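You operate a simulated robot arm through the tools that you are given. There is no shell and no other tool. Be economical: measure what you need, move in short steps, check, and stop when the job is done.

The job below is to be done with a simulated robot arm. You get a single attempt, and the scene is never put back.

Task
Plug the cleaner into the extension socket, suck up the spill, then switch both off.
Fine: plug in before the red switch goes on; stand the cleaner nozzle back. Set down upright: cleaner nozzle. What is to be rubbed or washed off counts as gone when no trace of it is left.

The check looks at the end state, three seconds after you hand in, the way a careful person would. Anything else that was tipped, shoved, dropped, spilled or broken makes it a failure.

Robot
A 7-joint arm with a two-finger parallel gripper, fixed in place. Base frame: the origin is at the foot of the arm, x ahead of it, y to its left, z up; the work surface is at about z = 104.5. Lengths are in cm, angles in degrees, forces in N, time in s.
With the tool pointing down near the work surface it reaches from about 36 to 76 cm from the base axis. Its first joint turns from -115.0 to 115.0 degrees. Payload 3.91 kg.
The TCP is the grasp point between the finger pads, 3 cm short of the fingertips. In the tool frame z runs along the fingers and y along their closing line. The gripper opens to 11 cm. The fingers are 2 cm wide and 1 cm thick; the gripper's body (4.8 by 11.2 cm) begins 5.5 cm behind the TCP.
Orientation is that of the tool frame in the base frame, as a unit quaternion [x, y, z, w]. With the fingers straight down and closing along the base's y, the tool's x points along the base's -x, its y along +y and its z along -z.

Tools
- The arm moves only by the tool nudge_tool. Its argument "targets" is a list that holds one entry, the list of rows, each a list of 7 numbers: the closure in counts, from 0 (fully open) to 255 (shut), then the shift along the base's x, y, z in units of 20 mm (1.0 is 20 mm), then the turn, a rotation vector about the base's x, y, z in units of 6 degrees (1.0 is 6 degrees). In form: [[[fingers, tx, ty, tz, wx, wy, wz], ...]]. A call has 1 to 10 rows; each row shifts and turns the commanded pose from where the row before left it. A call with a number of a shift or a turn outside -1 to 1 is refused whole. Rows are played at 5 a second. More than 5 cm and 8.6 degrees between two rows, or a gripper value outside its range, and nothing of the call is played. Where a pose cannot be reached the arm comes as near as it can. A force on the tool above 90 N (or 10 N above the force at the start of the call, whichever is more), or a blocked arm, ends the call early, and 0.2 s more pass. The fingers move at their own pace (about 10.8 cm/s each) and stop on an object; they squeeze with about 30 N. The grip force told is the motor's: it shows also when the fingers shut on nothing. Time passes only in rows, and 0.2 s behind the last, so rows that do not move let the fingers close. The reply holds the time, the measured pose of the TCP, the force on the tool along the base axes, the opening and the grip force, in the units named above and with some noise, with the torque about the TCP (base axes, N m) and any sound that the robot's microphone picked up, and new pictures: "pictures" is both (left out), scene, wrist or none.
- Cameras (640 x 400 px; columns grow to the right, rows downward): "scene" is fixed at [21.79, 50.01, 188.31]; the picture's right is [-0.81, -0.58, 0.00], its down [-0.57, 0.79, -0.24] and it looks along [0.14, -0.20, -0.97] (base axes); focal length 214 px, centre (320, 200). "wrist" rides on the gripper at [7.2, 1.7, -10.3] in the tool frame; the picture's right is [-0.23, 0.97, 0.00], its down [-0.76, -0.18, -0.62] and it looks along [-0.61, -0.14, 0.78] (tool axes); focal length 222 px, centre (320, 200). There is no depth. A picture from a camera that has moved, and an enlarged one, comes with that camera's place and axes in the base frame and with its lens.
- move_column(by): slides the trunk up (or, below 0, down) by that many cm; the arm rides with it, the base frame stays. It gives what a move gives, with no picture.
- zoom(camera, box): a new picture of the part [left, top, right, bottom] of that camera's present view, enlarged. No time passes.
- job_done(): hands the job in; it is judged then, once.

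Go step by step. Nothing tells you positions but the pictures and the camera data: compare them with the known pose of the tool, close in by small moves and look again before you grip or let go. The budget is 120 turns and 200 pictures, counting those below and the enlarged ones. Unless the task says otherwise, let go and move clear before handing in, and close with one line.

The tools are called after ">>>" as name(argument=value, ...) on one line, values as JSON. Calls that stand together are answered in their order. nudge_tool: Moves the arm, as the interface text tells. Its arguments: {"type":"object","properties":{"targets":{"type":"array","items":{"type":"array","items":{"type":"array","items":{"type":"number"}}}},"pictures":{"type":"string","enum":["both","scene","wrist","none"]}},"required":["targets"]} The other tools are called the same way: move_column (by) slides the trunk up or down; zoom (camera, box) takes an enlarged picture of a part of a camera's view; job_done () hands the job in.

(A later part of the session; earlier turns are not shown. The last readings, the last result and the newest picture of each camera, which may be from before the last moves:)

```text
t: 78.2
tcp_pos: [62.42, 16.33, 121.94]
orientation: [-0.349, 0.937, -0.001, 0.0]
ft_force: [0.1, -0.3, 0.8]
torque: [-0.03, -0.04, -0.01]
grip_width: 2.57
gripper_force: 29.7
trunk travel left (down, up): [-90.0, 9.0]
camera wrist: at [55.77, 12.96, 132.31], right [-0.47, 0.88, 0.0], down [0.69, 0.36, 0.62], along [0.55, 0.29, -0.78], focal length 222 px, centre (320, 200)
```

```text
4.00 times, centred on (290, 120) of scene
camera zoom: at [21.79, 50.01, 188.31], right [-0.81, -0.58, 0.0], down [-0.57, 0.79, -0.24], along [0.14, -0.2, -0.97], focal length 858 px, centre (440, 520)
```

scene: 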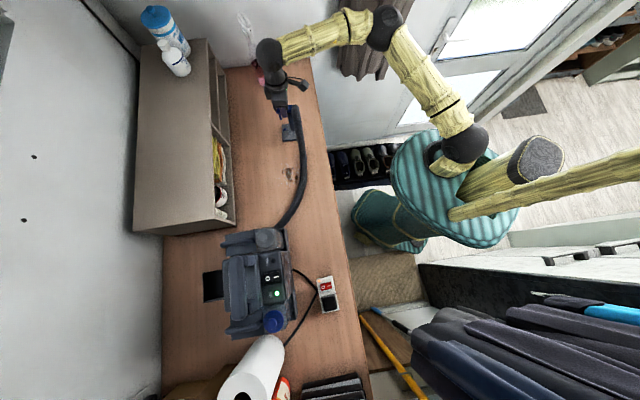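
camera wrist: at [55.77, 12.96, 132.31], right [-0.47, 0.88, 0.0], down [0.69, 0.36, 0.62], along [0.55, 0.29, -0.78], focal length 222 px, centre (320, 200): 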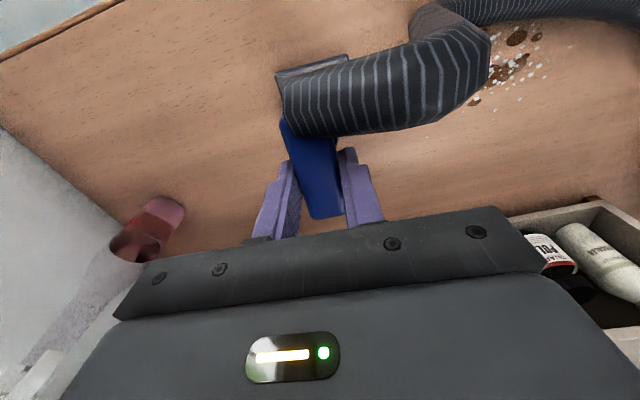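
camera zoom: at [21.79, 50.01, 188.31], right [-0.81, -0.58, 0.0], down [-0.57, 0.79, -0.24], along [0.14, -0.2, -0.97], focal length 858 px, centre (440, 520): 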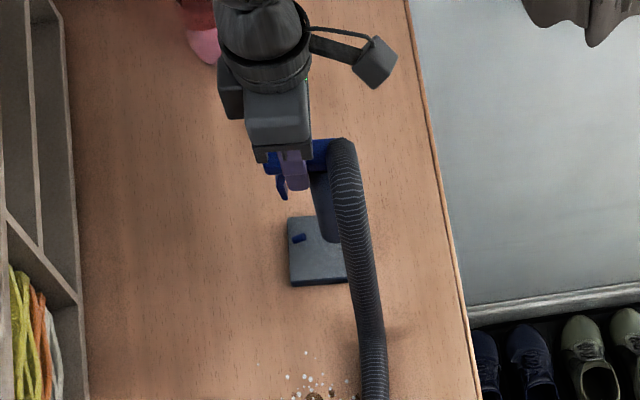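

The handle is gripped (2.57 wide). I'm lifting the nozzle about 1 cm and checking that it hangs level.

>>> nudge_tool(targets=[[[255, 0, 0, 0.2, 0, 0, 0], [255, 0, 0, 0.3, 0, 0, 0], [255, 0, 0, 0, 0, 0, 0]]], pictures="wrist")

>>> zoom(camera="scene", box=[240, 70, 340, 170])

```text
t: 79.0
tcp_pos: [62.26, 16.43, 122.82]
orientation: [-0.349, 0.937, 0.0, 0.0]
ft_force: [-0.7, 0.7, -2.2]
torque: [0.0, -0.01, 0.01]
grip_width: 2.58
gripper_force: 29.8
trunk travel left (down, up): [-90.0, 9.0]
camera wrist: at [55.66, 13.03, 133.29], right [-0.47, 0.88, 0.0], down [0.69, 0.36, 0.62], along [0.55, 0.29, -0.78], focal length 222 px, centre (320, 200)
```

wrist: 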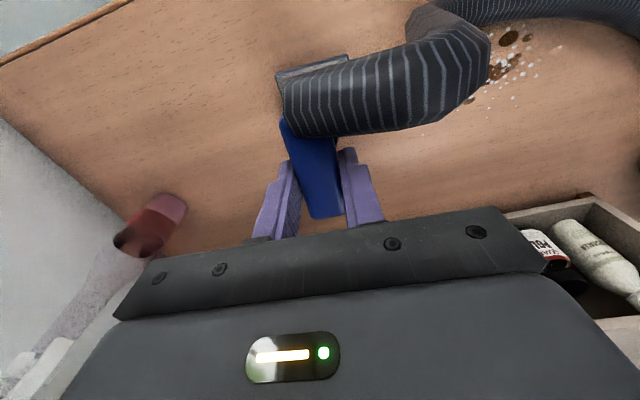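

```text
4.00 times, centred on (290, 120) of scene
camera zoom: at [21.79, 50.01, 188.31], right [-0.81, -0.58, 0.0], down [-0.57, 0.79, -0.24], along [0.14, -0.2, -0.97], focal length 858 px, centre (440, 520)
```

zoom: 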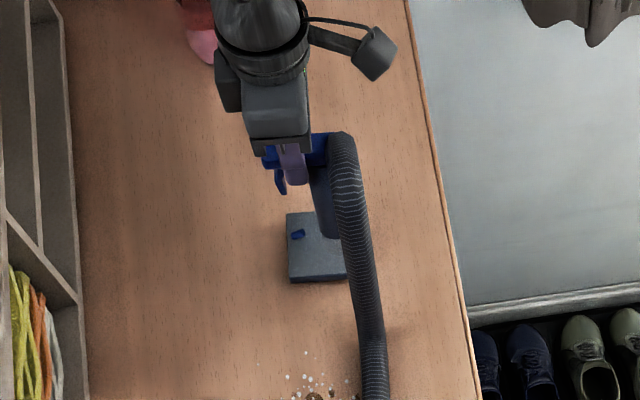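

It lifts cleanly. I'm carrying it over the spill.

>>> nudge_tool(targets=[[[255, -0.68, 0.82, 0, 0, 0, 0], [255, -0.68, 0.82, 0, 0, 0, 0], [255, -0.68, 0.82, 0, 0, 0, 0], [255, -0.68, 0.82, 0, 0, 0, 0], [255, -0.68, 0.82, 0, 0, 0, 0], [255, -0.68, 0.82, 0, 0, 0, 0], [255, -0.68, 0.82, 0, 0, 0, 0], [255, -0.68, 0.82, 0, 0, 0, 0], [255, 0, 0, 0, 0, 0, 0]]], pictures="both")

>>> zoom(camera="scene", box=[230, 100, 350, 220])

```text
t: 81.0
tcp_pos: [51.55, 29.12, 122.86]
orientation: [-0.346, 0.938, 0.0, -0.001]
ft_force: [0.5, -1.7, -2.8]
torque: [0.04, -0.03, 0.03]
grip_width: 2.58
gripper_force: 30.1
trunk travel left (down, up): [-90.0, 9.0]
camera wrist: at [44.89, 25.75, 133.2], right [-0.46, 0.89, 0.0], down [0.7, 0.36, 0.62], along [0.55, 0.29, -0.78], focal length 222 px, centre (320, 200)
```

scene: 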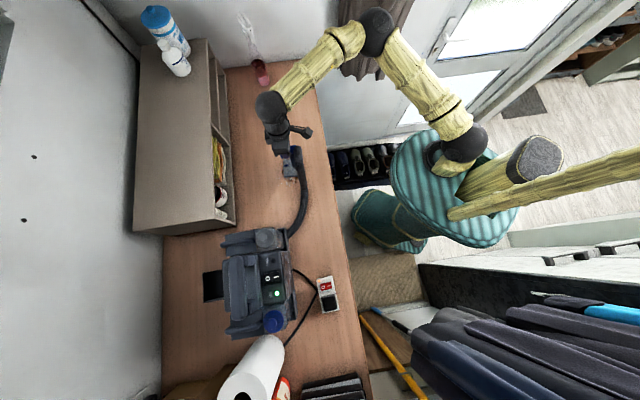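
wrist: 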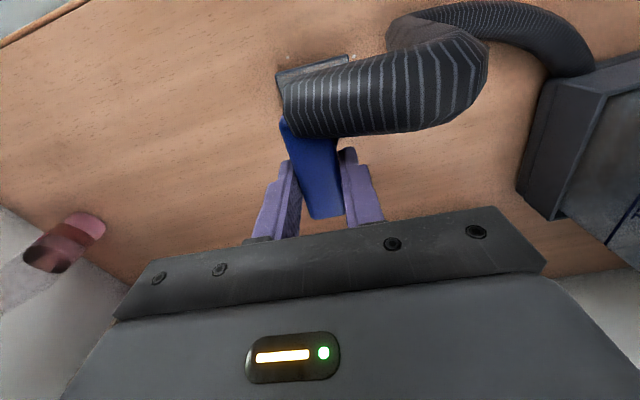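

```text
3.33 times, centred on (290, 160) of scene
camera zoom: at [21.79, 50.01, 188.31], right [-0.81, -0.58, 0.0], down [-0.57, 0.79, -0.24], along [0.14, -0.2, -0.97], focal length 715 px, centre (420, 333)
```

zoom: 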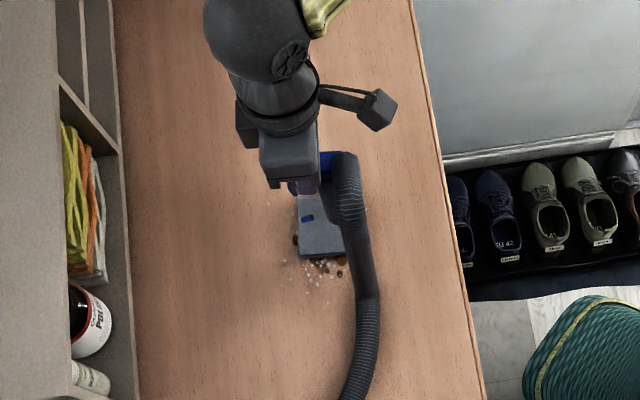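

>>> nudge_tool(targets=[[[255, 0, 0, -0.3, 0, 0, 0], [255, 0, 0, -0.15, 0, 0, 0], [255, 0, 0, 0, 0, 0, 0]]], pictures="none")

```text
t: 81.8
tcp_pos: [51.45, 29.5, 121.82]
orientation: [-0.349, 0.937, 0.0, -0.001]
ft_force: [-0.3, 0.6, -2.2]
torque: [-0.01, 0.02, 0.0]
grip_width: 2.57
gripper_force: 30.3
trunk travel left (down, up): [-90.0, 9.0]
```

>>> nudge_tool(targets=[[[255, 0, 0, -0.06, 0, 0, 0], [255, 0, 0, 0, 0, 0, 0]]], pictures="none")

```text
t: 82.4
tcp_pos: [51.3, 29.4, 121.91]
orientation: [-0.35, 0.937, 0.001, 0.0]
ft_force: [-0.2, -0.1, 0.3]
torque: [-0.04, 0.12, 0.01]
grip_width: 2.56
gripper_force: 30.3
trunk travel left (down, up): [-90.0, 9.0]
```

The foot is just touching the bench. I'm sweeping along the spill.

>>> nudge_tool(targets=[[[255, -0.25, 0.31, 0, 0, 0, 0], [255, -0.25, 0.31, 0, 0, 0, 0], [255, -0.25, 0.31, 0, 0, 0, 0], [255, -0.25, 0.31, 0, 0, 0, 0], [255, -0.25, 0.31, 0, 0, 0, 0], [255, -0.25, 0.31, 0, 0, 0, 0], [255, -0.25, 0.31, 0, 0, 0, 0]]], pictures="both")

>>> zoom(camera="scene", box=[230, 110, 350, 230])

```text
t: 84.0
tcp_pos: [47.82, 33.73, 121.89]
orientation: [-0.35, 0.937, 0.0, 0.0]
ft_force: [0.2, 1.1, -2.0]
torque: [0.01, -0.01, 0.04]
grip_width: 2.58
gripper_force: 29.9
trunk travel left (down, up): [-90.0, 9.0]
camera wrist: at [41.23, 30.33, 132.34], right [-0.47, 0.88, 0.0], down [0.69, 0.36, 0.62], along [0.55, 0.29, -0.78], focal length 222 px, centre (320, 200)
```

scene: 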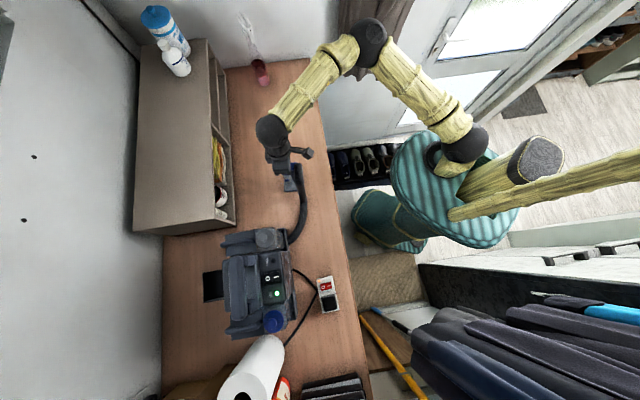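
wrist: 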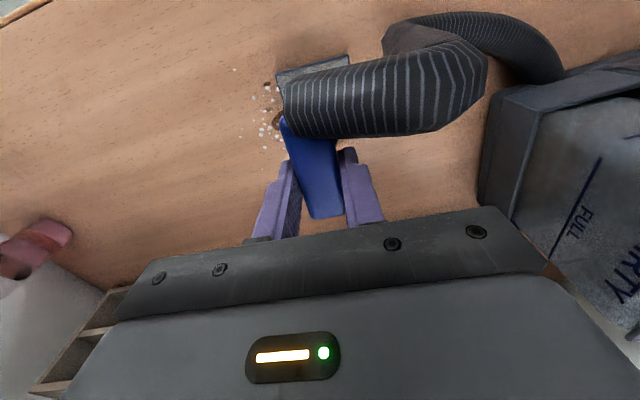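

```text
3.33 times, centred on (290, 170) of scene
camera zoom: at [21.79, 50.01, 188.31], right [-0.81, -0.58, 0.0], down [-0.57, 0.79, -0.24], along [0.14, -0.2, -0.97], focal length 715 px, centre (420, 300)
```

zoom: 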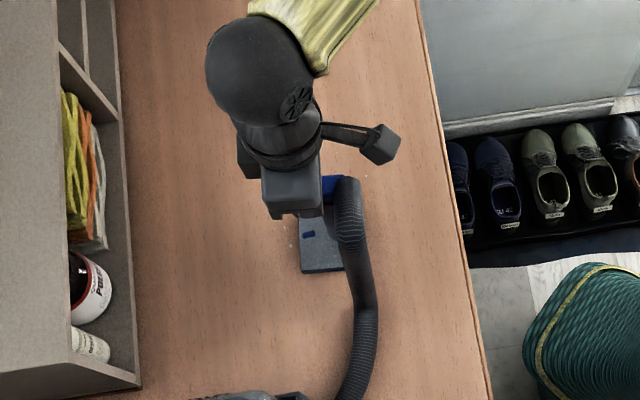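

>>> nudge_tool(targets=[[[255, 0, 0, -0.06, 0, 0, 0], [255, 0.25, -0.31, 0, 0, 0, 0], [255, 0.25, -0.31, 0, 0, 0, 0], [255, 0.25, -0.31, 0, 0, 0, 0], [255, 0.25, -0.31, 0, 0, 0, 0], [255, 0.25, -0.31, 0, 0, 0, 0], [255, 0.25, -0.31, 0, 0, 0, 0], [255, 0.25, -0.31, 0, 0, 0, 0], [255, 0.25, -0.31, 0, 0, 0, 0], [255, 0.25, -0.31, 0, 0, 0, 0]]], pictures="both")

>>> zoom(camera="scene", box=[230, 110, 350, 230])

```text
t: 86.2
tcp_pos: [52.26, 28.27, 121.82]
orientation: [-0.35, 0.937, 0.0, 0.001]
ft_force: [-5.0, 6.3, 22.1]
torque: [0.18, 0.33, -0.08]
grip_width: 2.56
gripper_force: 29.8
trunk travel left (down, up): [-90.0, 9.0]
camera wrist: at [45.62, 24.9, 132.28], right [-0.47, 0.88, 0.0], down [0.69, 0.36, 0.63], along [0.55, 0.29, -0.78], focal length 222 px, centre (320, 200)
```

scene: 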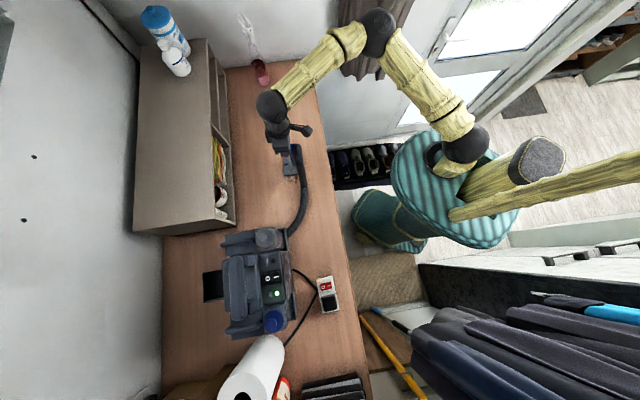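
wrist: 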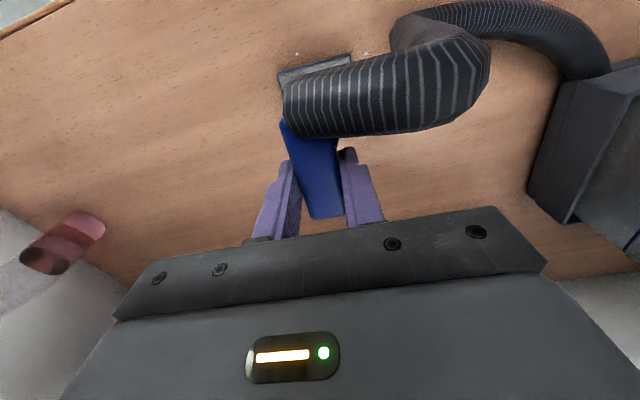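

```text
3.33 times, centred on (290, 170) of scene
camera zoom: at [21.79, 50.01, 188.31], right [-0.81, -0.58, 0.0], down [-0.57, 0.79, -0.24], along [0.14, -0.2, -0.97], focal length 715 px, centre (420, 300)
```

zoom: 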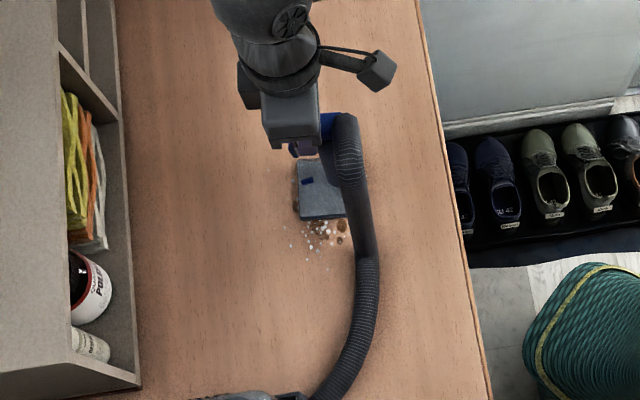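

The stain is fading. I'm sweeping again with light pressure.

>>> nudge_tool(targets=[[[255, -0.25, 0.31, 0.02, 0, 0, 0], [255, -0.25, 0.31, 0, 0, 0, 0], [255, -0.25, 0.31, 0, 0, 0, 0], [255, -0.25, 0.31, 0, 0, 0, 0], [255, -0.25, 0.31, 0, 0, 0, 0], [255, -0.25, 0.31, 0, 0, 0, 0], [255, -0.25, 0.31, 0, 0, 0, 0], [255, -0.25, 0.31, 0, 0, 0, 0], [255, -0.25, 0.31, 0, 0, 0, 0], [255, -0.25, 0.31, 0, 0, 0, 0]]], pictures="none")

>>> nudge_tool(targets=[[[255, 0.25, -0.31, 0, 0, 0, 0], [255, 0.25, -0.31, 0, 0, 0, 0], [255, 0.25, -0.31, 0, 0, 0, 0], [255, 0.25, -0.31, 0, 0, 0, 0], [255, 0.25, -0.31, 0, 0, 0, 0], [255, 0.25, -0.31, 0, 0, 0, 0], [255, 0.25, -0.31, 0, 0, 0, 0], [255, 0.25, -0.31, 0, 0, 0, 0], [255, 0.25, -0.31, 0, 0, 0, 0], [255, 0.25, -0.31, 0, 0, 0, 0]]], pictures="none")

>>> zoom(camera="scene", box=[230, 110, 350, 230])

```text
t: 88.4
tcp_pos: [47.48, 34.66, 121.65]
orientation: [-0.349, 0.937, 0.0, 0.0]
ft_force: [0.3, 0.1, -2.8]
torque: [0.03, 0.0, 0.0]
grip_width: 2.59
gripper_force: 30.1
trunk travel left (down, up): [-90.0, 9.0]
```

```text
t: 90.6
tcp_pos: [52.5, 28.46, 121.75]
orientation: [-0.349, 0.937, -0.001, 0.0]
ft_force: [-0.5, 0.2, -2.5]
torque: [0.07, 0.02, 0.02]
grip_width: 2.59
gripper_force: 30.1
trunk travel left (down, up): [-90.0, 9.0]
```

```text
3.33 times, centred on (290, 170) of scene
camera zoom: at [21.79, 50.01, 188.31], right [-0.81, -0.58, 0.0], down [-0.57, 0.79, -0.24], along [0.14, -0.2, -0.97], focal length 715 px, centre (420, 300)
```

zoom: 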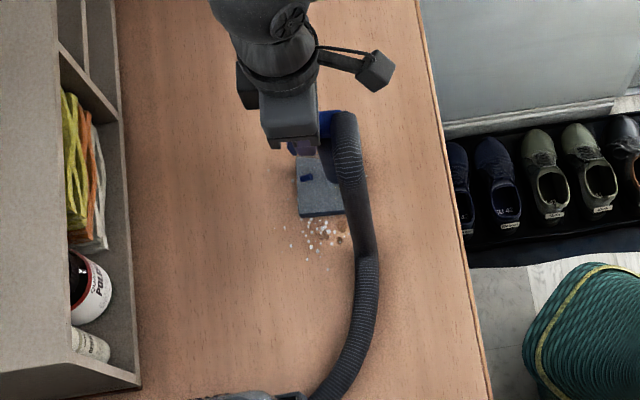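

>>> nudge_tool(targets=[[[255, -0.35, 0.25, -0.07, 0, 0, 0], [255, -0.35, 0.2, 0, 0, 0, 0], [255, -0.25, 0.31, 0, 0, 0, 0], [255, -0.25, 0.31, 0, 0, 0, 0], [255, -0.25, 0.31, 0, 0, 0, 0], [255, -0.25, 0.31, 0, 0, 0, 0], [255, -0.25, 0.31, 0, 0, 0, 0], [255, -0.25, 0.31, 0, 0, 0, 0], [255, -0.25, 0.31, 0, 0, 0, 0], [255, -0.2, 0.25, 0, 0, 0, 0]]], pictures="none")

>>> nudge_tool(targets=[[[255, 0.38, 0.32, 0, 0, 0, 0], [255, 0.38, 0.32, 0, 0, 0, 0], [255, 0.25, -0.31, 0, 0, 0, 0], [255, 0.25, -0.31, 0, 0, 0, 0], [255, 0.25, -0.31, 0, 0, 0, 0], [255, 0.25, -0.31, 0, 0, 0, 0], [255, 0.25, -0.31, 0, 0, 0, 0], [255, 0.25, -0.31, 0, 0, 0, 0], [255, 0.25, -0.31, 0, 0, 0, 0], [255, 0.25, -0.31, 0, 0, 0, 0]]], pictures="both")

>>> zoom(camera="scene", box=[230, 110, 350, 230])

```text
t: 92.8
tcp_pos: [46.95, 34.13, 121.74]
orientation: [-0.35, 0.937, 0.0, 0.001]
ft_force: [0.3, 0.2, -2.7]
torque: [-0.01, -0.01, 0.03]
grip_width: 2.56
gripper_force: 30.1
trunk travel left (down, up): [-90.0, 9.0]
```

```text
t: 95.0
tcp_pos: [52.66, 30.47, 121.45]
orientation: [-0.349, 0.937, 0.0, 0.0]
ft_force: [-0.3, 0.3, -2.8]
torque: [0.03, -0.01, -0.03]
grip_width: 2.59
gripper_force: 29.5
trunk travel left (down, up): [-90.0, 9.0]
camera wrist: at [46.05, 26.99, 131.97], right [-0.47, 0.88, 0.0], down [0.69, 0.36, 0.62], along [0.55, 0.29, -0.78], focal length 222 px, centre (320, 200)
```

scene: 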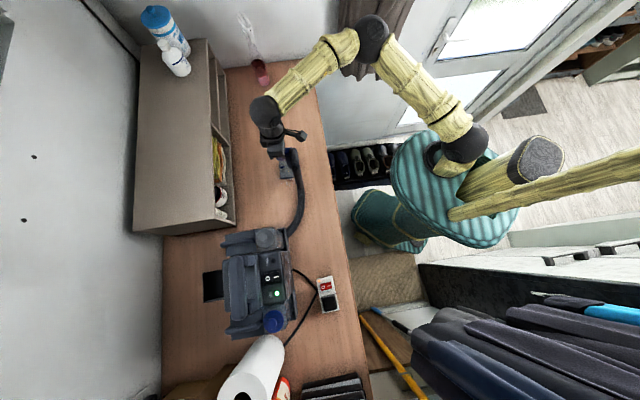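
wrist: 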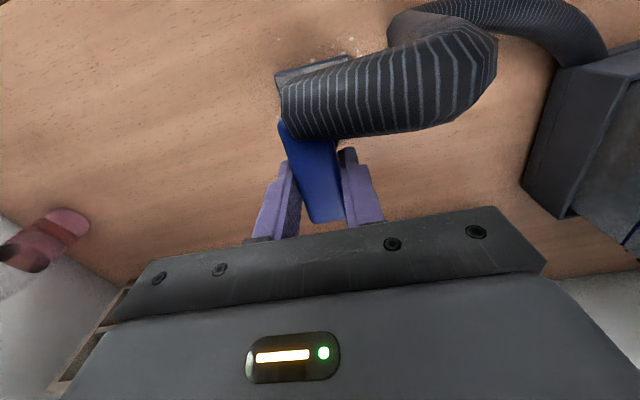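

```text
3.33 times, centred on (290, 170) of scene
camera zoom: at [21.79, 50.01, 188.31], right [-0.81, -0.58, 0.0], down [-0.57, 0.79, -0.24], along [0.14, -0.2, -0.97], focal length 715 px, centre (420, 300)
```

zoom: 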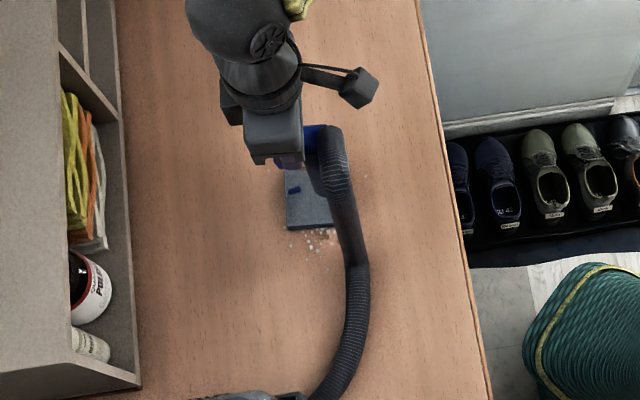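

>>> nudge_tool(targets=[[[255, -0.38, 0.1, -0.05, 0, 0, 0], [255, -0.38, 0.1, 0, 0, 0, 0], [255, -0.25, 0.31, 0, 0, 0, 0], [255, -0.25, 0.31, 0, 0, 0, 0], [255, -0.25, 0.31, 0, 0, 0, 0], [255, -0.25, 0.31, 0, 0, 0, 0], [255, -0.25, 0.31, 0, 0, 0, 0], [255, -0.38, -0.32, 0, 0, 0, 0], [255, -0.38, -0.32, 0, 0, 0, 0], [255, 0.25, -0.31, 0, 0, 0, 0]]], pictures="none")

>>> nudge_tool(targets=[[[255, 0.25, -0.31, 0, 0, 0, 0], [255, 0.25, -0.31, 0, 0, 0, 0], [255, 0.25, -0.31, 0, 0, 0, 0], [255, 0.25, -0.31, 0, 0, 0, 0], [255, 0.25, -0.31, 0, 0, 0, 0], [255, 0.25, -0.31, 0, 0, 0, 0], [255, 0.25, -0.31, 0, 0, 0, 0], [255, 0.25, -0.31, 0, 0, 0, 0], [255, 0.25, -0.31, 0, 0, 0, 0]]], pictures="both")

>>> zoom(camera="scene", box=[230, 110, 350, 230])

```text
t: 97.2
tcp_pos: [47.56, 32.08, 121.34]
orientation: [-0.35, 0.937, -0.001, 0.001]
ft_force: [0.0, 2.2, 4.8]
torque: [0.01, 0.26, -0.08]
grip_width: 2.6
gripper_force: 30.2
trunk travel left (down, up): [-90.0, 9.0]
```

```text
t: 99.2
tcp_pos: [52.15, 26.42, 121.49]
orientation: [-0.349, 0.937, 0.0, 0.0]
ft_force: [-0.4, 0.4, -2.5]
torque: [0.01, -0.02, -0.02]
grip_width: 2.57
gripper_force: 29.9
trunk travel left (down, up): [-90.0, 9.0]
camera wrist: at [45.48, 22.96, 131.96], right [-0.47, 0.88, 0.0], down [0.69, 0.36, 0.62], along [0.55, 0.29, -0.78], focal length 222 px, centre (320, 200)
```

scene: 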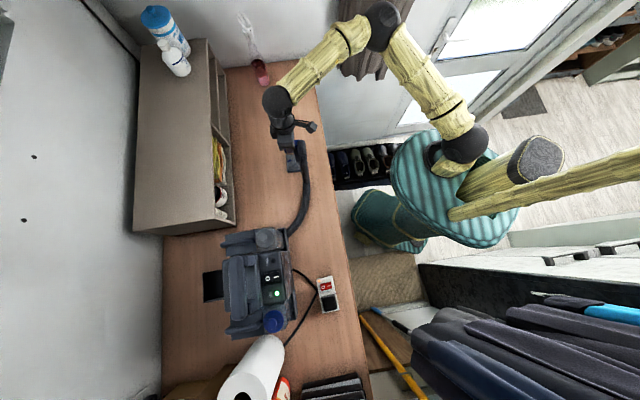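
wrist: 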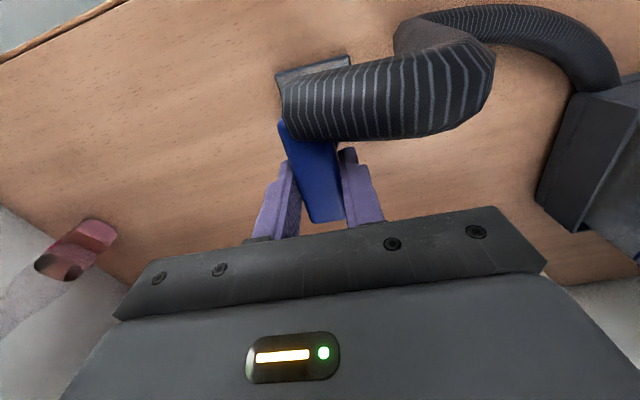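

```text
3.33 times, centred on (290, 170) of scene
camera zoom: at [21.79, 50.01, 188.31], right [-0.81, -0.58, 0.0], down [-0.57, 0.79, -0.24], along [0.14, -0.2, -0.97], focal length 715 px, centre (420, 300)
```

zoom: 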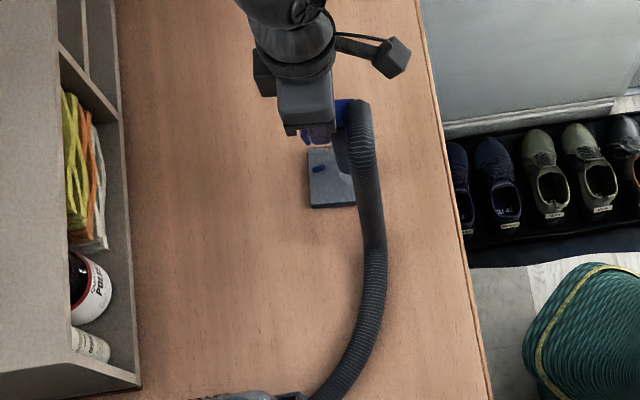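

>>> zoom(camera="scene", box=[265, 155, 325, 205])

```text
8.00 times, centred on (295, 180) of scene
camera zoom: at [21.79, 50.01, 188.31], right [-0.81, -0.58, 0.0], down [-0.57, 0.79, -0.24], along [0.14, -0.2, -0.97], focal length 1716 px, centre (520, 360)
```

zoom: 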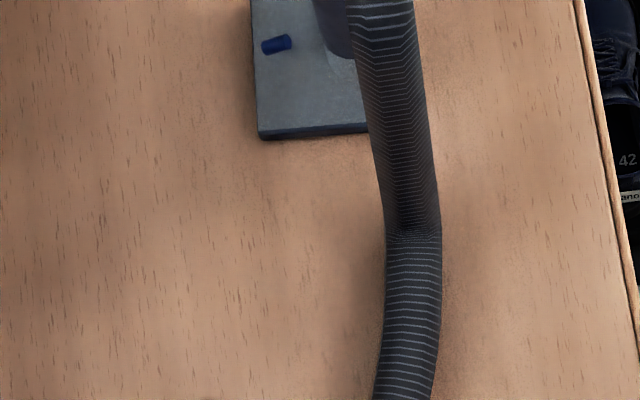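

The spill looks gone. I'm carrying the nozzle back to where it stood and will check the bench.

>>> nudge_tool(targets=[[[255, 0, 0, 0.4, 0, 0, 0], [255, 0.73, -0.71, 0, 0, 0, 0], [255, 0.73, -0.71, 0, 0, 0, 0], [255, 0.73, -0.71, 0, 0, 0, 0], [255, 0.73, -0.71, 0, 0, 0, 0], [255, 0.73, -0.71, 0, 0, 0, 0], [255, 0.73, -0.71, 0, 0, 0, 0], [255, 0.73, -0.71, 0, 0, 0, 0], [255, 0, 0, 0, 0, 0, 0]]], pictures="wrist")

>>> zoom(camera="scene", box=[250, 130, 340, 220])

>>> zoom(camera="scene", box=[240, 80, 330, 160])

```text
t: 101.2
tcp_pos: [62.31, 16.48, 122.1]
orientation: [-0.35, 0.937, 0.0, 0.0]
ft_force: [0.8, -0.3, -2.4]
torque: [0.0, 0.0, 0.04]
grip_width: 2.58
gripper_force: 30.3
trunk travel left (down, up): [-90.0, 9.0]
camera wrist: at [55.71, 13.06, 132.57], right [-0.47, 0.88, 0.0], down [0.69, 0.37, 0.62], along [0.55, 0.29, -0.78], focal length 222 px, centre (320, 200)
```

wrist: 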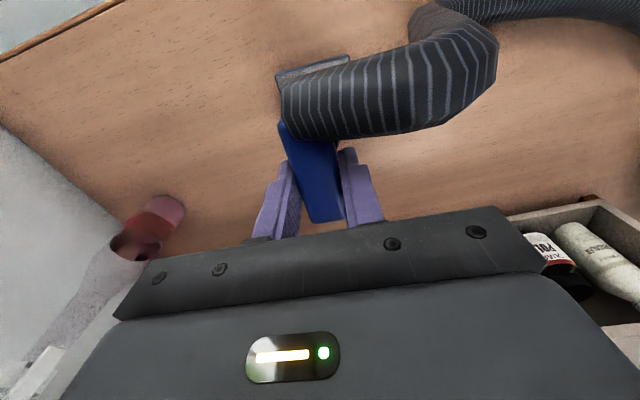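

```text
4.44 times, centred on (295, 175) of scene
camera zoom: at [21.79, 50.01, 188.31], right [-0.81, -0.58, 0.0], down [-0.57, 0.79, -0.24], along [0.14, -0.2, -0.97], focal length 953 px, centre (431, 311)
```

zoom: 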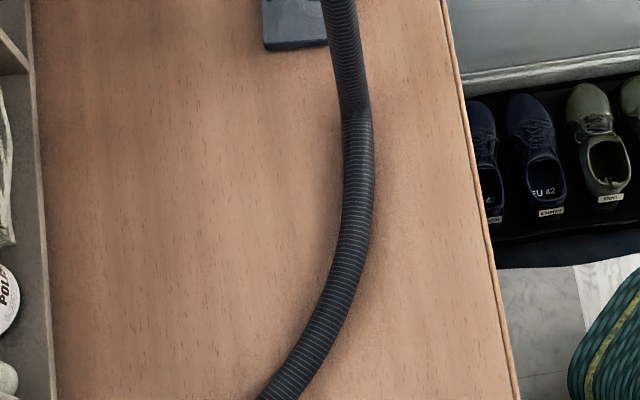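

```text
5.00 times, centred on (285, 120) of scene
camera zoom: at [21.79, 50.01, 188.31], right [-0.81, -0.58, 0.0], down [-0.57, 0.79, -0.24], along [0.14, -0.2, -0.97], focal length 1072 px, centre (495, 600)
```

zoom: 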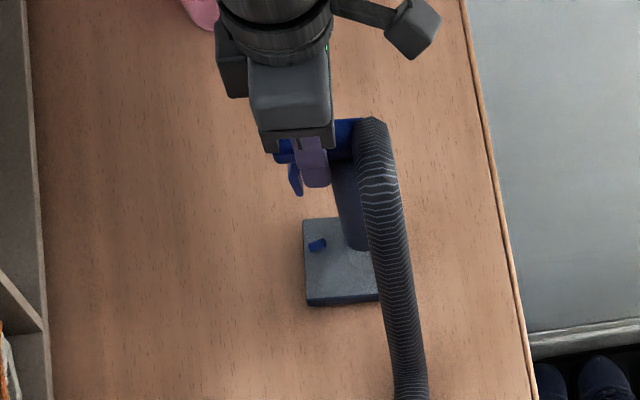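

The bench is clean. I'm lowering the nozzle until the foot touches.

>>> nudge_tool(targets=[[[255, 0, 0, -0.2, 0, 0, 0], [255, 0, 0, -0.1, 0, 0, 0], [255, 0, 0, 0, 0, 0, 0]]], pictures="none")

>>> nudge_tool(targets=[[[255, 0, 0, -0.05, 0, 0, 0], [255, 0, 0, 0, 0, 0, 0]]], pictures="none")

```text
t: 102.0
tcp_pos: [62.37, 16.63, 121.62]
orientation: [-0.349, 0.937, 0.0, 0.0]
ft_force: [-0.8, 0.1, -3.1]
torque: [0.03, -0.04, -0.01]
grip_width: 2.56
gripper_force: 30.0
trunk travel left (down, up): [-90.0, 9.0]
```

```text
t: 102.6
tcp_pos: [62.19, 16.62, 121.53]
orientation: [-0.349, 0.937, 0.001, 0.0]
ft_force: [0.3, -0.1, -2.7]
torque: [0.04, -0.02, 0.03]
grip_width: 2.57
gripper_force: 29.8
trunk travel left (down, up): [-90.0, 9.0]
```

>>> nudge_tool(targets=[[[255, 0, 0, -0.06, 0, 0, 0], [255, 0, 0, 0, 0, 0, 0]]], pictures="none")

>>> nudge_tool(targets=[[[255, 0, 0, -0.06, 0, 0, 0], [255, 0, 0, 0, 0, 0, 0]]], pictures="none")

```text
t: 103.2
tcp_pos: [62.31, 16.58, 121.43]
orientation: [-0.35, 0.937, 0.0, 0.0]
ft_force: [0.4, 0.4, -1.7]
torque: [0.04, -0.04, -0.05]
grip_width: 2.58
gripper_force: 30.1
trunk travel left (down, up): [-90.0, 9.0]
```

```text
t: 103.8
tcp_pos: [62.28, 16.47, 121.51]
orientation: [-0.349, 0.937, 0.0, 0.001]
ft_force: [1.3, 2.2, 11.1]
torque: [-0.01, 0.13, 0.0]
grip_width: 2.57
gripper_force: 30.1
trunk travel left (down, up): [-90.0, 9.0]
```

Contact is made, so I'm opening and rising clear.

>>> nudge_tool(targets=[[[255, 0, 0, 0.04, 0, 0, 0], [170, 0, 0, 0, 0, 0, 0], [120, 0, 0, 0, 0, 0, 0], [60, 0, 0, 0, 0, 0, 0], [60, 0, 0, 0, 0, 0, 0]]], pictures="both")

>>> zoom(camera="scene", box=[240, 80, 330, 160])

```text
t: 105.0
tcp_pos: [62.4, 16.53, 121.47]
orientation: [-0.349, 0.937, 0.0, 0.0]
ft_force: [0.7, 1.0, 1.1]
torque: [0.01, -0.02, -0.01]
grip_width: 8.42
gripper_force: 0.1
trunk travel left (down, up): [-90.0, 9.0]
camera wrist: at [55.67, 13.09, 131.81], right [-0.47, 0.88, 0.0], down [0.69, 0.36, 0.62], along [0.55, 0.29, -0.78], focal length 222 px, centre (320, 200)
```

scene: 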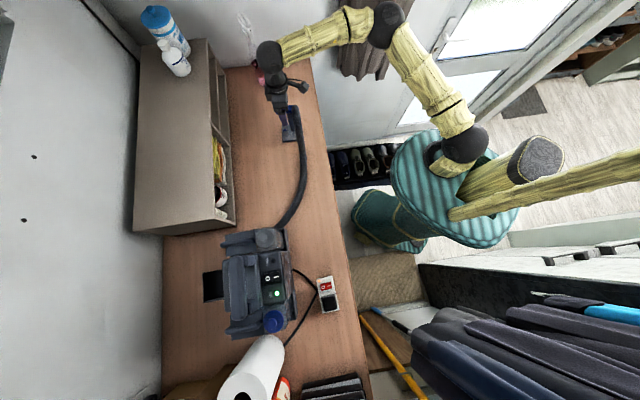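
wrist: 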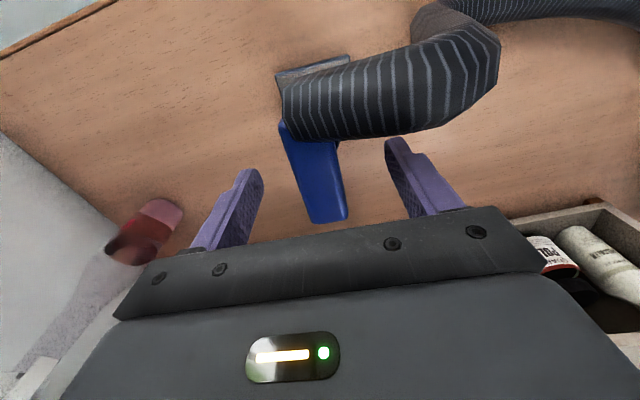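

```text
5.00 times, centred on (285, 120) of scene
camera zoom: at [21.79, 50.01, 188.31], right [-0.81, -0.58, 0.0], down [-0.57, 0.79, -0.24], along [0.14, -0.2, -0.97], focal length 1072 px, centre (495, 600)
```

zoom: 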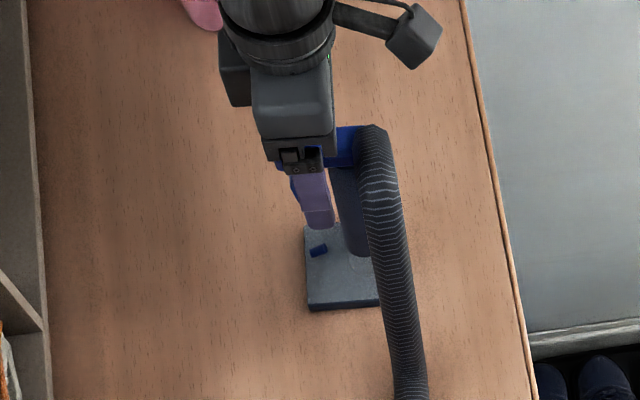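

The nozzle stands upright. I'm rising clear and raising the trunk for more reach at the cleaner's switch.

>>> nudge_tool(targets=[[[60, 0, 0, 0.5, 0, 0, 0], [60, 0, 0, 1, 0, 0, 0], [60, 0, 0, 1, 0, 0, 0], [60, 0, 0, 1, 0, 0, 0], [60, 0, 0, 1, 0, 0, 0], [60, 0, 0, 1, 0, 0, 0]]], pictures="none")

>>> move_column(by=8)

>>> nudge_tool(targets=[[[100, -0.8, 1, 0, 0, 0, 0], [150, -0.8, 1, 0, 0, 0, 0], [200, -0.8, 1, 0, 0, 0, 0], [255, -0.8, 1, 0, 0, 0, 0], [255, -0.8, 1, 0, 0, 0, 0], [255, -0.8, 1, 0, 0, 0, 0.3], [255, -0.8, 1, 0, 0, 0, 0.3], [255, -0.8, 1, 0, 0, 0, 0.3], [255, -0.8, 1, 0, 0, 0, 0.1], [255, -0.8, 1, 0, 0, 0, 0]]], pictures="scene")

>>> zoom(camera="wrist", box=[0, 0, 640, 260])

```text
t: 106.4
tcp_pos: [62.29, 16.63, 132.48]
orientation: [-0.35, 0.937, 0.0, 0.001]
ft_force: [0.8, 0.1, -0.6]
torque: [0.01, -0.01, -0.04]
grip_width: 8.42
gripper_force: 0.1
trunk travel left (down, up): [-90.0, 9.0]
```

```text
t: 107.6
tcp_pos: [62.45, 16.44, 140.58]
orientation: [-0.349, 0.937, 0.0, 0.0]
ft_force: [0.3, -0.2, 0.3]
torque: [0.0, 0.02, 0.01]
grip_width: 8.44
gripper_force: 0.1
trunk travel left (down, up): [-98.0, 1.0]
```

```text
t: 109.8
tcp_pos: [46.44, 36.53, 140.42]
orientation: [-0.398, 0.917, 0.0, 0.0]
ft_force: [1.0, 0.1, 0.5]
torque: [-0.04, 0.01, 0.03]
grip_width: 0.0
gripper_force: 29.9
trunk travel left (down, up): [-98.0, 1.0]
```

scene: 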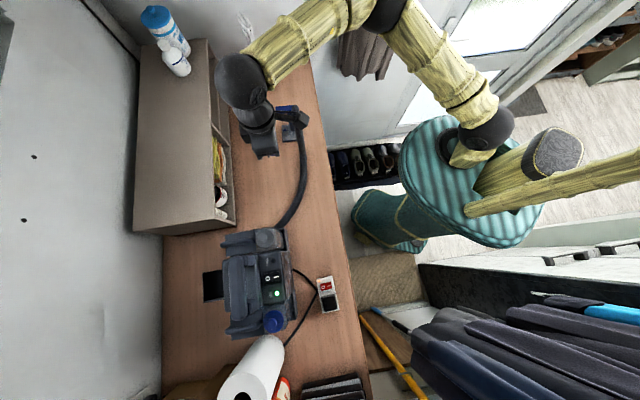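

```text
1.00 times, centred on (320, 130) of wrist (not enlarged: the box is as wide or as high as the picture)
camera zoom: at [40.18, 32.4, 150.86], right [-0.56, 0.83, 0.0], down [0.65, 0.44, 0.62], along [0.52, 0.35, -0.78], focal length 222 px, centre (320, 270)
```

zoom: 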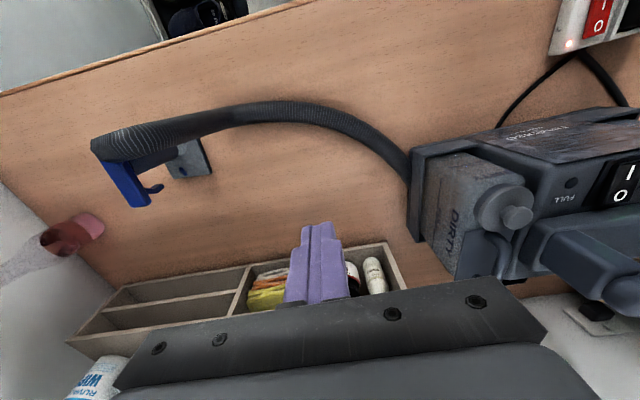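

>>> nudge_tool(targets=[[[255, -0.9, 0.8, 0, 0, 0, 0], [255, -0.9, 0.8, 0, 0, 0, 0], [255, -0.9, 0.8, 0, 0, 0, 0], [255, -0.9, 0.8, 0, 0, 0, 0], [255, -0.9, 0.8, 0, 0, 0, 0], [255, -0.9, 0.8, 0, 0, 0, 0], [255, -0.9, 0.8, 0, 0, 0, 0], [255, -0.9, 0.8, 0, 0, 0, 0], [255, -0.9, 0.8, 0, 0, 0, 0], [255, -0.9, 0.8, 0, 0, 0, 0]]], pictures="none")

>>> nudge_tool(targets=[[[255, 0, 0.8, -0.4, 0, 0, 0], [255, 0, 0.8, -0.4, 0, 0, 0], [255, 0, 0.8, -0.4, 0, 0, 0], [255, 0, 0.8, -0.4, 0, 0, 0], [255, 0, 0.8, -0.4, 0, 0, 0], [255, 0, 0.4, 0, 0, 0, 0], [255, 0, 0, 0, 0, 0, 0]]], pictures="wrist")

>>> zoom(camera="wrist", box=[240, 70, 440, 220])

```text
t: 112.0
tcp_pos: [28.43, 52.74, 140.54]
orientation: [-0.399, 0.917, -0.001, -0.001]
ft_force: [-1.1, -0.6, -0.6]
torque: [-0.04, -0.03, -0.01]
grip_width: 0.02
gripper_force: 29.9
trunk travel left (down, up): [-98.0, 1.0]
```

```text
t: 113.6
tcp_pos: [28.34, 61.12, 136.43]
orientation: [-0.398, 0.918, 0.0, 0.0]
ft_force: [0.2, 0.3, -0.2]
torque: [0.02, -0.01, -0.01]
grip_width: 0.0
gripper_force: 30.1
trunk travel left (down, up): [-98.0, 1.0]
camera wrist: at [22.16, 56.95, 146.9], right [-0.56, 0.83, 0.0], down [0.65, 0.44, 0.62], along [0.52, 0.35, -0.78], focal length 222 px, centre (320, 200)
```

wrist: 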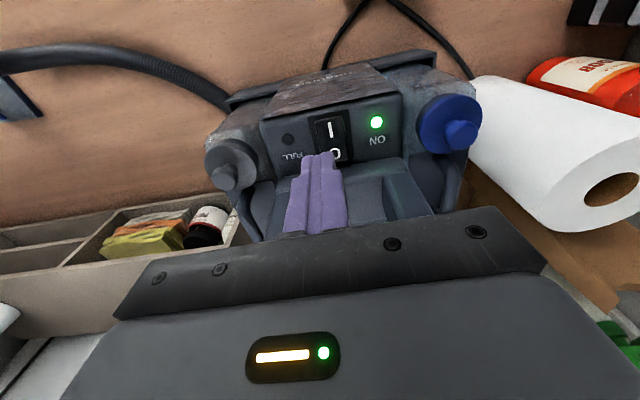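

```text
2.67 times, centred on (340, 145) of wrist
camera zoom: at [22.16, 56.95, 146.9], right [-0.56, 0.83, 0.0], down [0.65, 0.44, 0.62], along [0.52, 0.35, -0.78], focal length 592 px, centre (267, 347)
```

zoom: 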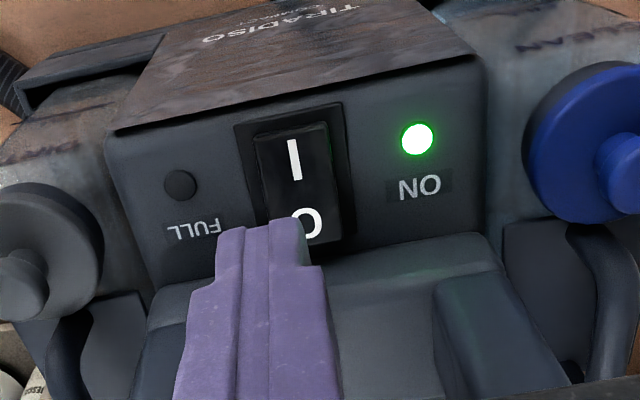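

>>> nudge_tool(targets=[[[255, 0.22, 0.53, -0.3, 0, 0, 0], [255, 0.23, 0.53, -0.5, 0, 0, 0], [255, 0, 0, -0.7, 0, 0, 0], [255, 0, 0, -0.5, 0, 0, 0], [255, 0, 0, 0, 0, 0, 0]]], pictures="wrist")

>>> zoom(camera="wrist", box=[240, 70, 440, 220])

```text
t: 114.8
tcp_pos: [29.43, 63.42, 132.8]
orientation: [-0.397, 0.918, 0.004, 0.002]
ft_force: [8.3, 11.5, 26.7]
torque: [-0.09, -0.42, 0.18]
grip_width: 0.02
gripper_force: 29.8
trunk travel left (down, up): [-98.0, 1.0]
camera wrist: at [23.14, 59.1, 143.16], right [-0.56, 0.83, 0.0], down [0.65, 0.43, 0.63], along [0.52, 0.35, -0.78], focal length 222 px, centre (320, 200)
```

wrist: 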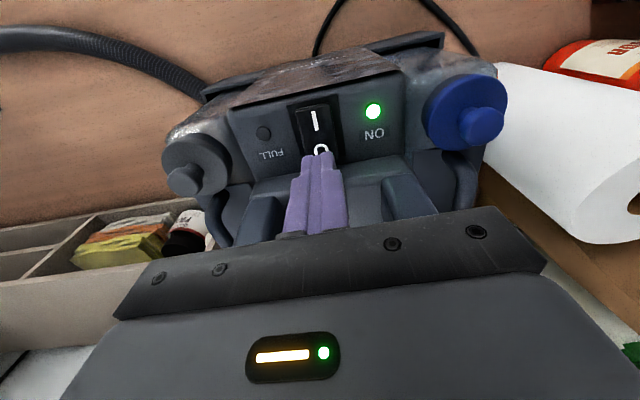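

```text
2.67 times, centred on (340, 145) of wrist
camera zoom: at [23.14, 59.1, 143.16], right [-0.56, 0.83, 0.0], down [0.65, 0.43, 0.63], along [0.52, 0.35, -0.78], focal length 592 px, centre (267, 347)
```

zoom: 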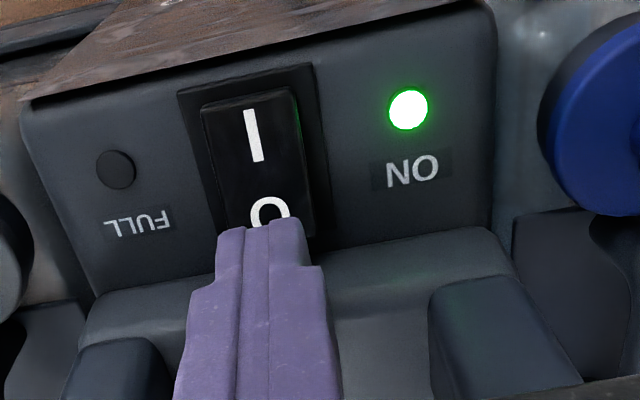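

Contact is on the outer end of the rocker, so I'm slightly too far out. I'll lift, shift back about 7 mm and press.

>>> nudge_tool(targets=[[[255, 0, 0, 0.3, 0, 0, 0], [255, -0.3, -0.2, 0, 0, 0, 0], [255, 0, 0, 0, 0, 0, 0]]], pictures="wrist")

>>> zoom(camera="wrist", box=[270, 80, 390, 180])

```text
t: 115.6
tcp_pos: [28.59, 62.83, 132.85]
orientation: [-0.399, 0.917, -0.001, -0.001]
ft_force: [-0.2, 0.1, 0.0]
torque: [0.0, 0.01, 0.0]
grip_width: 0.0
gripper_force: 29.8
trunk travel left (down, up): [-98.0, 1.0]
camera wrist: at [22.43, 58.84, 143.34], right [-0.56, 0.83, 0.0], down [0.65, 0.44, 0.62], along [0.52, 0.34, -0.78], focal length 222 px, centre (320, 200)
```

wrist: 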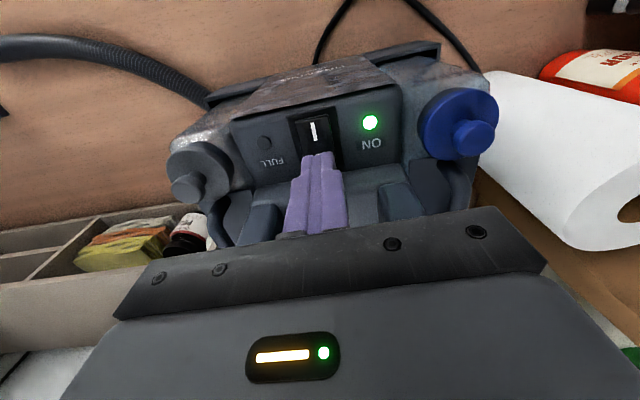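

```text
4.00 times, centred on (330, 130) of wrist
camera zoom: at [22.43, 58.84, 143.34], right [-0.56, 0.83, 0.0], down [0.65, 0.44, 0.62], along [0.52, 0.34, -0.78], focal length 888 px, centre (280, 480)
```

zoom: 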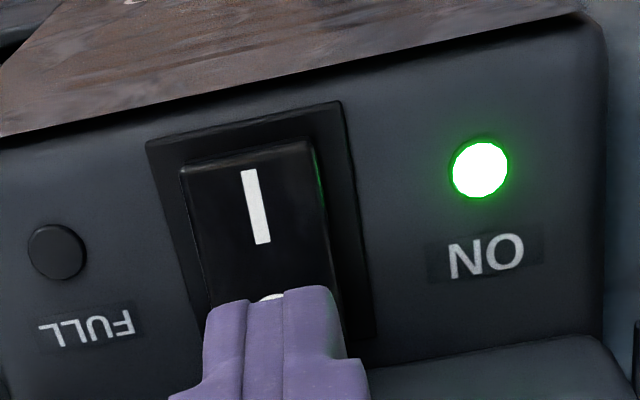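

>>> nudge_tool(targets=[[[255, 0.05, 0, -0.15, 0, 0, 0], [255, 0, 0, -0.1, 0, 0, 0], [255, 0, 0, 0, 0, 0, 0]]], pictures="none")

>>> nudge_tool(targets=[[[255, 0, 0, -0.1, 0, 0, 0], [255, 0, 0, -0.1, 0, 0, 0], [255, 0, 0, 0, 0, 0, 0]]], pictures="none")

```text
t: 116.4
tcp_pos: [28.82, 62.79, 132.74]
orientation: [-0.398, 0.917, 0.001, 0.001]
ft_force: [4.9, 6.7, 21.4]
torque: [0.05, -0.51, 0.15]
grip_width: 0.02
gripper_force: 30.2
trunk travel left (down, up): [-98.0, 1.0]
```

```text
t: 117.2
tcp_pos: [28.89, 62.83, 132.81]
orientation: [-0.397, 0.918, 0.004, 0.003]
ft_force: [10.2, 16.4, 48.4]
torque: [0.1, -1.07, 0.27]
grip_width: 0.0
gripper_force: 30.1
trunk travel left (down, up): [-98.0, 1.0]
```

The gripper body is touching the carrying handle, not the switch. I'll rise, tilt the tool 30° so that the fingertips reach out while the body leans back, and then press.

>>> nudge_tool(targets=[[[255, 0, 0, 0.5, 0, 0, 0], [255, -0.2, -0.2, 0.5, 0, 0, 0], [255, 0, 0, 0, 0.73, -0.68, 0], [255, 0, 0, 0, 0.73, -0.68, 0], [255, 0, 0, 0, 0.73, -0.68, 0], [255, 0, 0, 0, 0.73, -0.68, 0], [255, 0, 0, 0, 0.73, -0.68, 0], [255, 0, 0, 0, 0, 0, 0]]], pictures="both")

>>> zoom(camera="wrist", box=[240, 80, 400, 220])

>>> zoom(camera="scene", box=[200, 220, 320, 340])

```text
t: 119.0
tcp_pos: [28.35, 62.66, 134.2]
orientation: [-0.384, 0.886, 0.104, 0.237]
ft_force: [0.2, -0.5, 0.0]
torque: [0.01, 0.0, 0.0]
grip_width: 0.0
gripper_force: 29.8
trunk travel left (down, up): [-98.0, 1.0]
camera wrist: at [19.22, 55.46, 139.59], right [-0.58, 0.81, 0.11], down [0.37, 0.13, 0.92], along [0.73, 0.57, -0.37], focal length 222 px, centre (320, 200)
```

scene: 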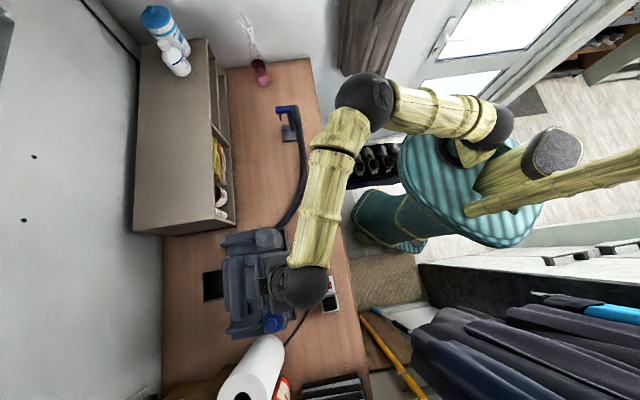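
wrist: 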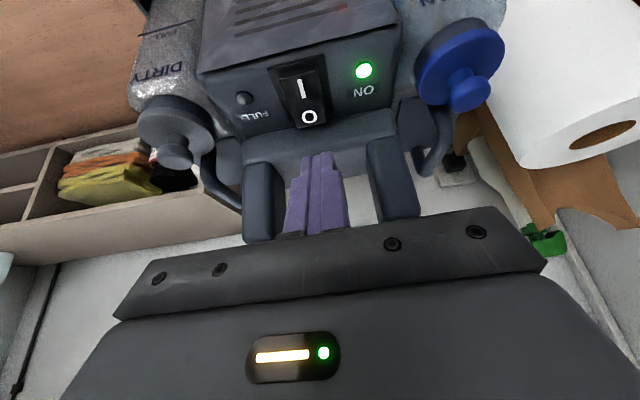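

```text
2.86 times, centred on (320, 150) of wrist
camera zoom: at [19.22, 55.46, 139.59], right [-0.58, 0.81, 0.11], down [0.37, 0.13, 0.92], along [0.73, 0.57, -0.37], focal length 635 px, centre (320, 343)
```

zoom: 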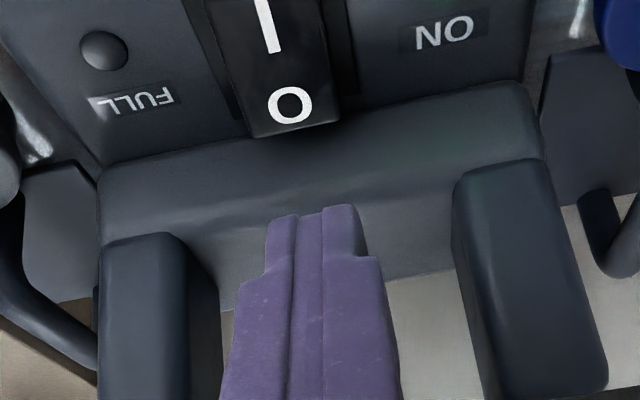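

```text
3.33 times, centred on (260, 280) of scene
camera zoom: at [21.79, 50.01, 188.31], right [-0.81, -0.58, 0.0], down [-0.57, 0.79, -0.24], along [0.14, -0.2, -0.97], focal length 715 px, centre (520, -67)
```

zoom: 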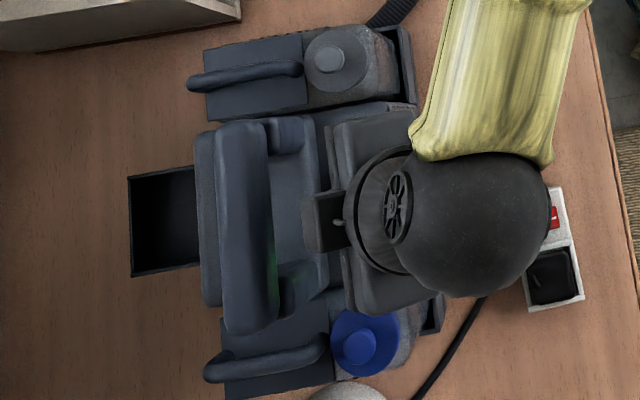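

>>> nudge_tool(targets=[[[255, 0.26, 0.1, -0.4, 0, 0, 0], [255, 0, 0, -0.5, 0, 0, 0], [255, 0, 0, -0.3, 0, 0, 0], [255, 0, 0, 0, 0, 0, 0]]], pictures="wrist")

>>> zoom(camera="wrist", box=[240, 80, 400, 220])

```text
t: 120.0
tcp_pos: [28.97, 62.74, 131.8]
orientation: [-0.386, 0.886, 0.103, 0.236]
ft_force: [0.2, 1.0, -0.8]
torque: [0.01, 0.0, 0.0]
grip_width: 0.01
gripper_force: 29.9
trunk travel left (down, up): [-98.0, 1.0]
camera wrist: at [19.78, 55.58, 137.24], right [-0.58, 0.81, 0.11], down [0.37, 0.13, 0.92], along [0.73, 0.57, -0.38], focal length 222 px, centre (320, 200)
```

wrist: 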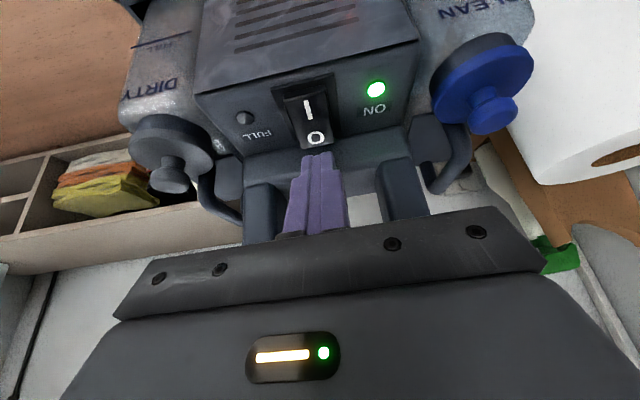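

```text
2.86 times, centred on (320, 150) of wrist
camera zoom: at [19.78, 55.58, 137.24], right [-0.58, 0.81, 0.11], down [0.37, 0.13, 0.92], along [0.73, 0.57, -0.38], focal length 635 px, centre (320, 343)
```

zoom: 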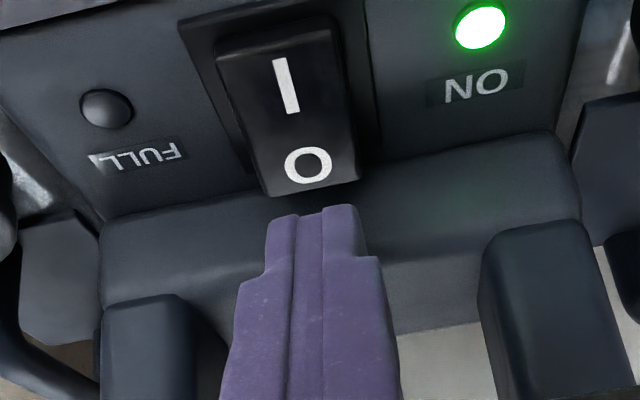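

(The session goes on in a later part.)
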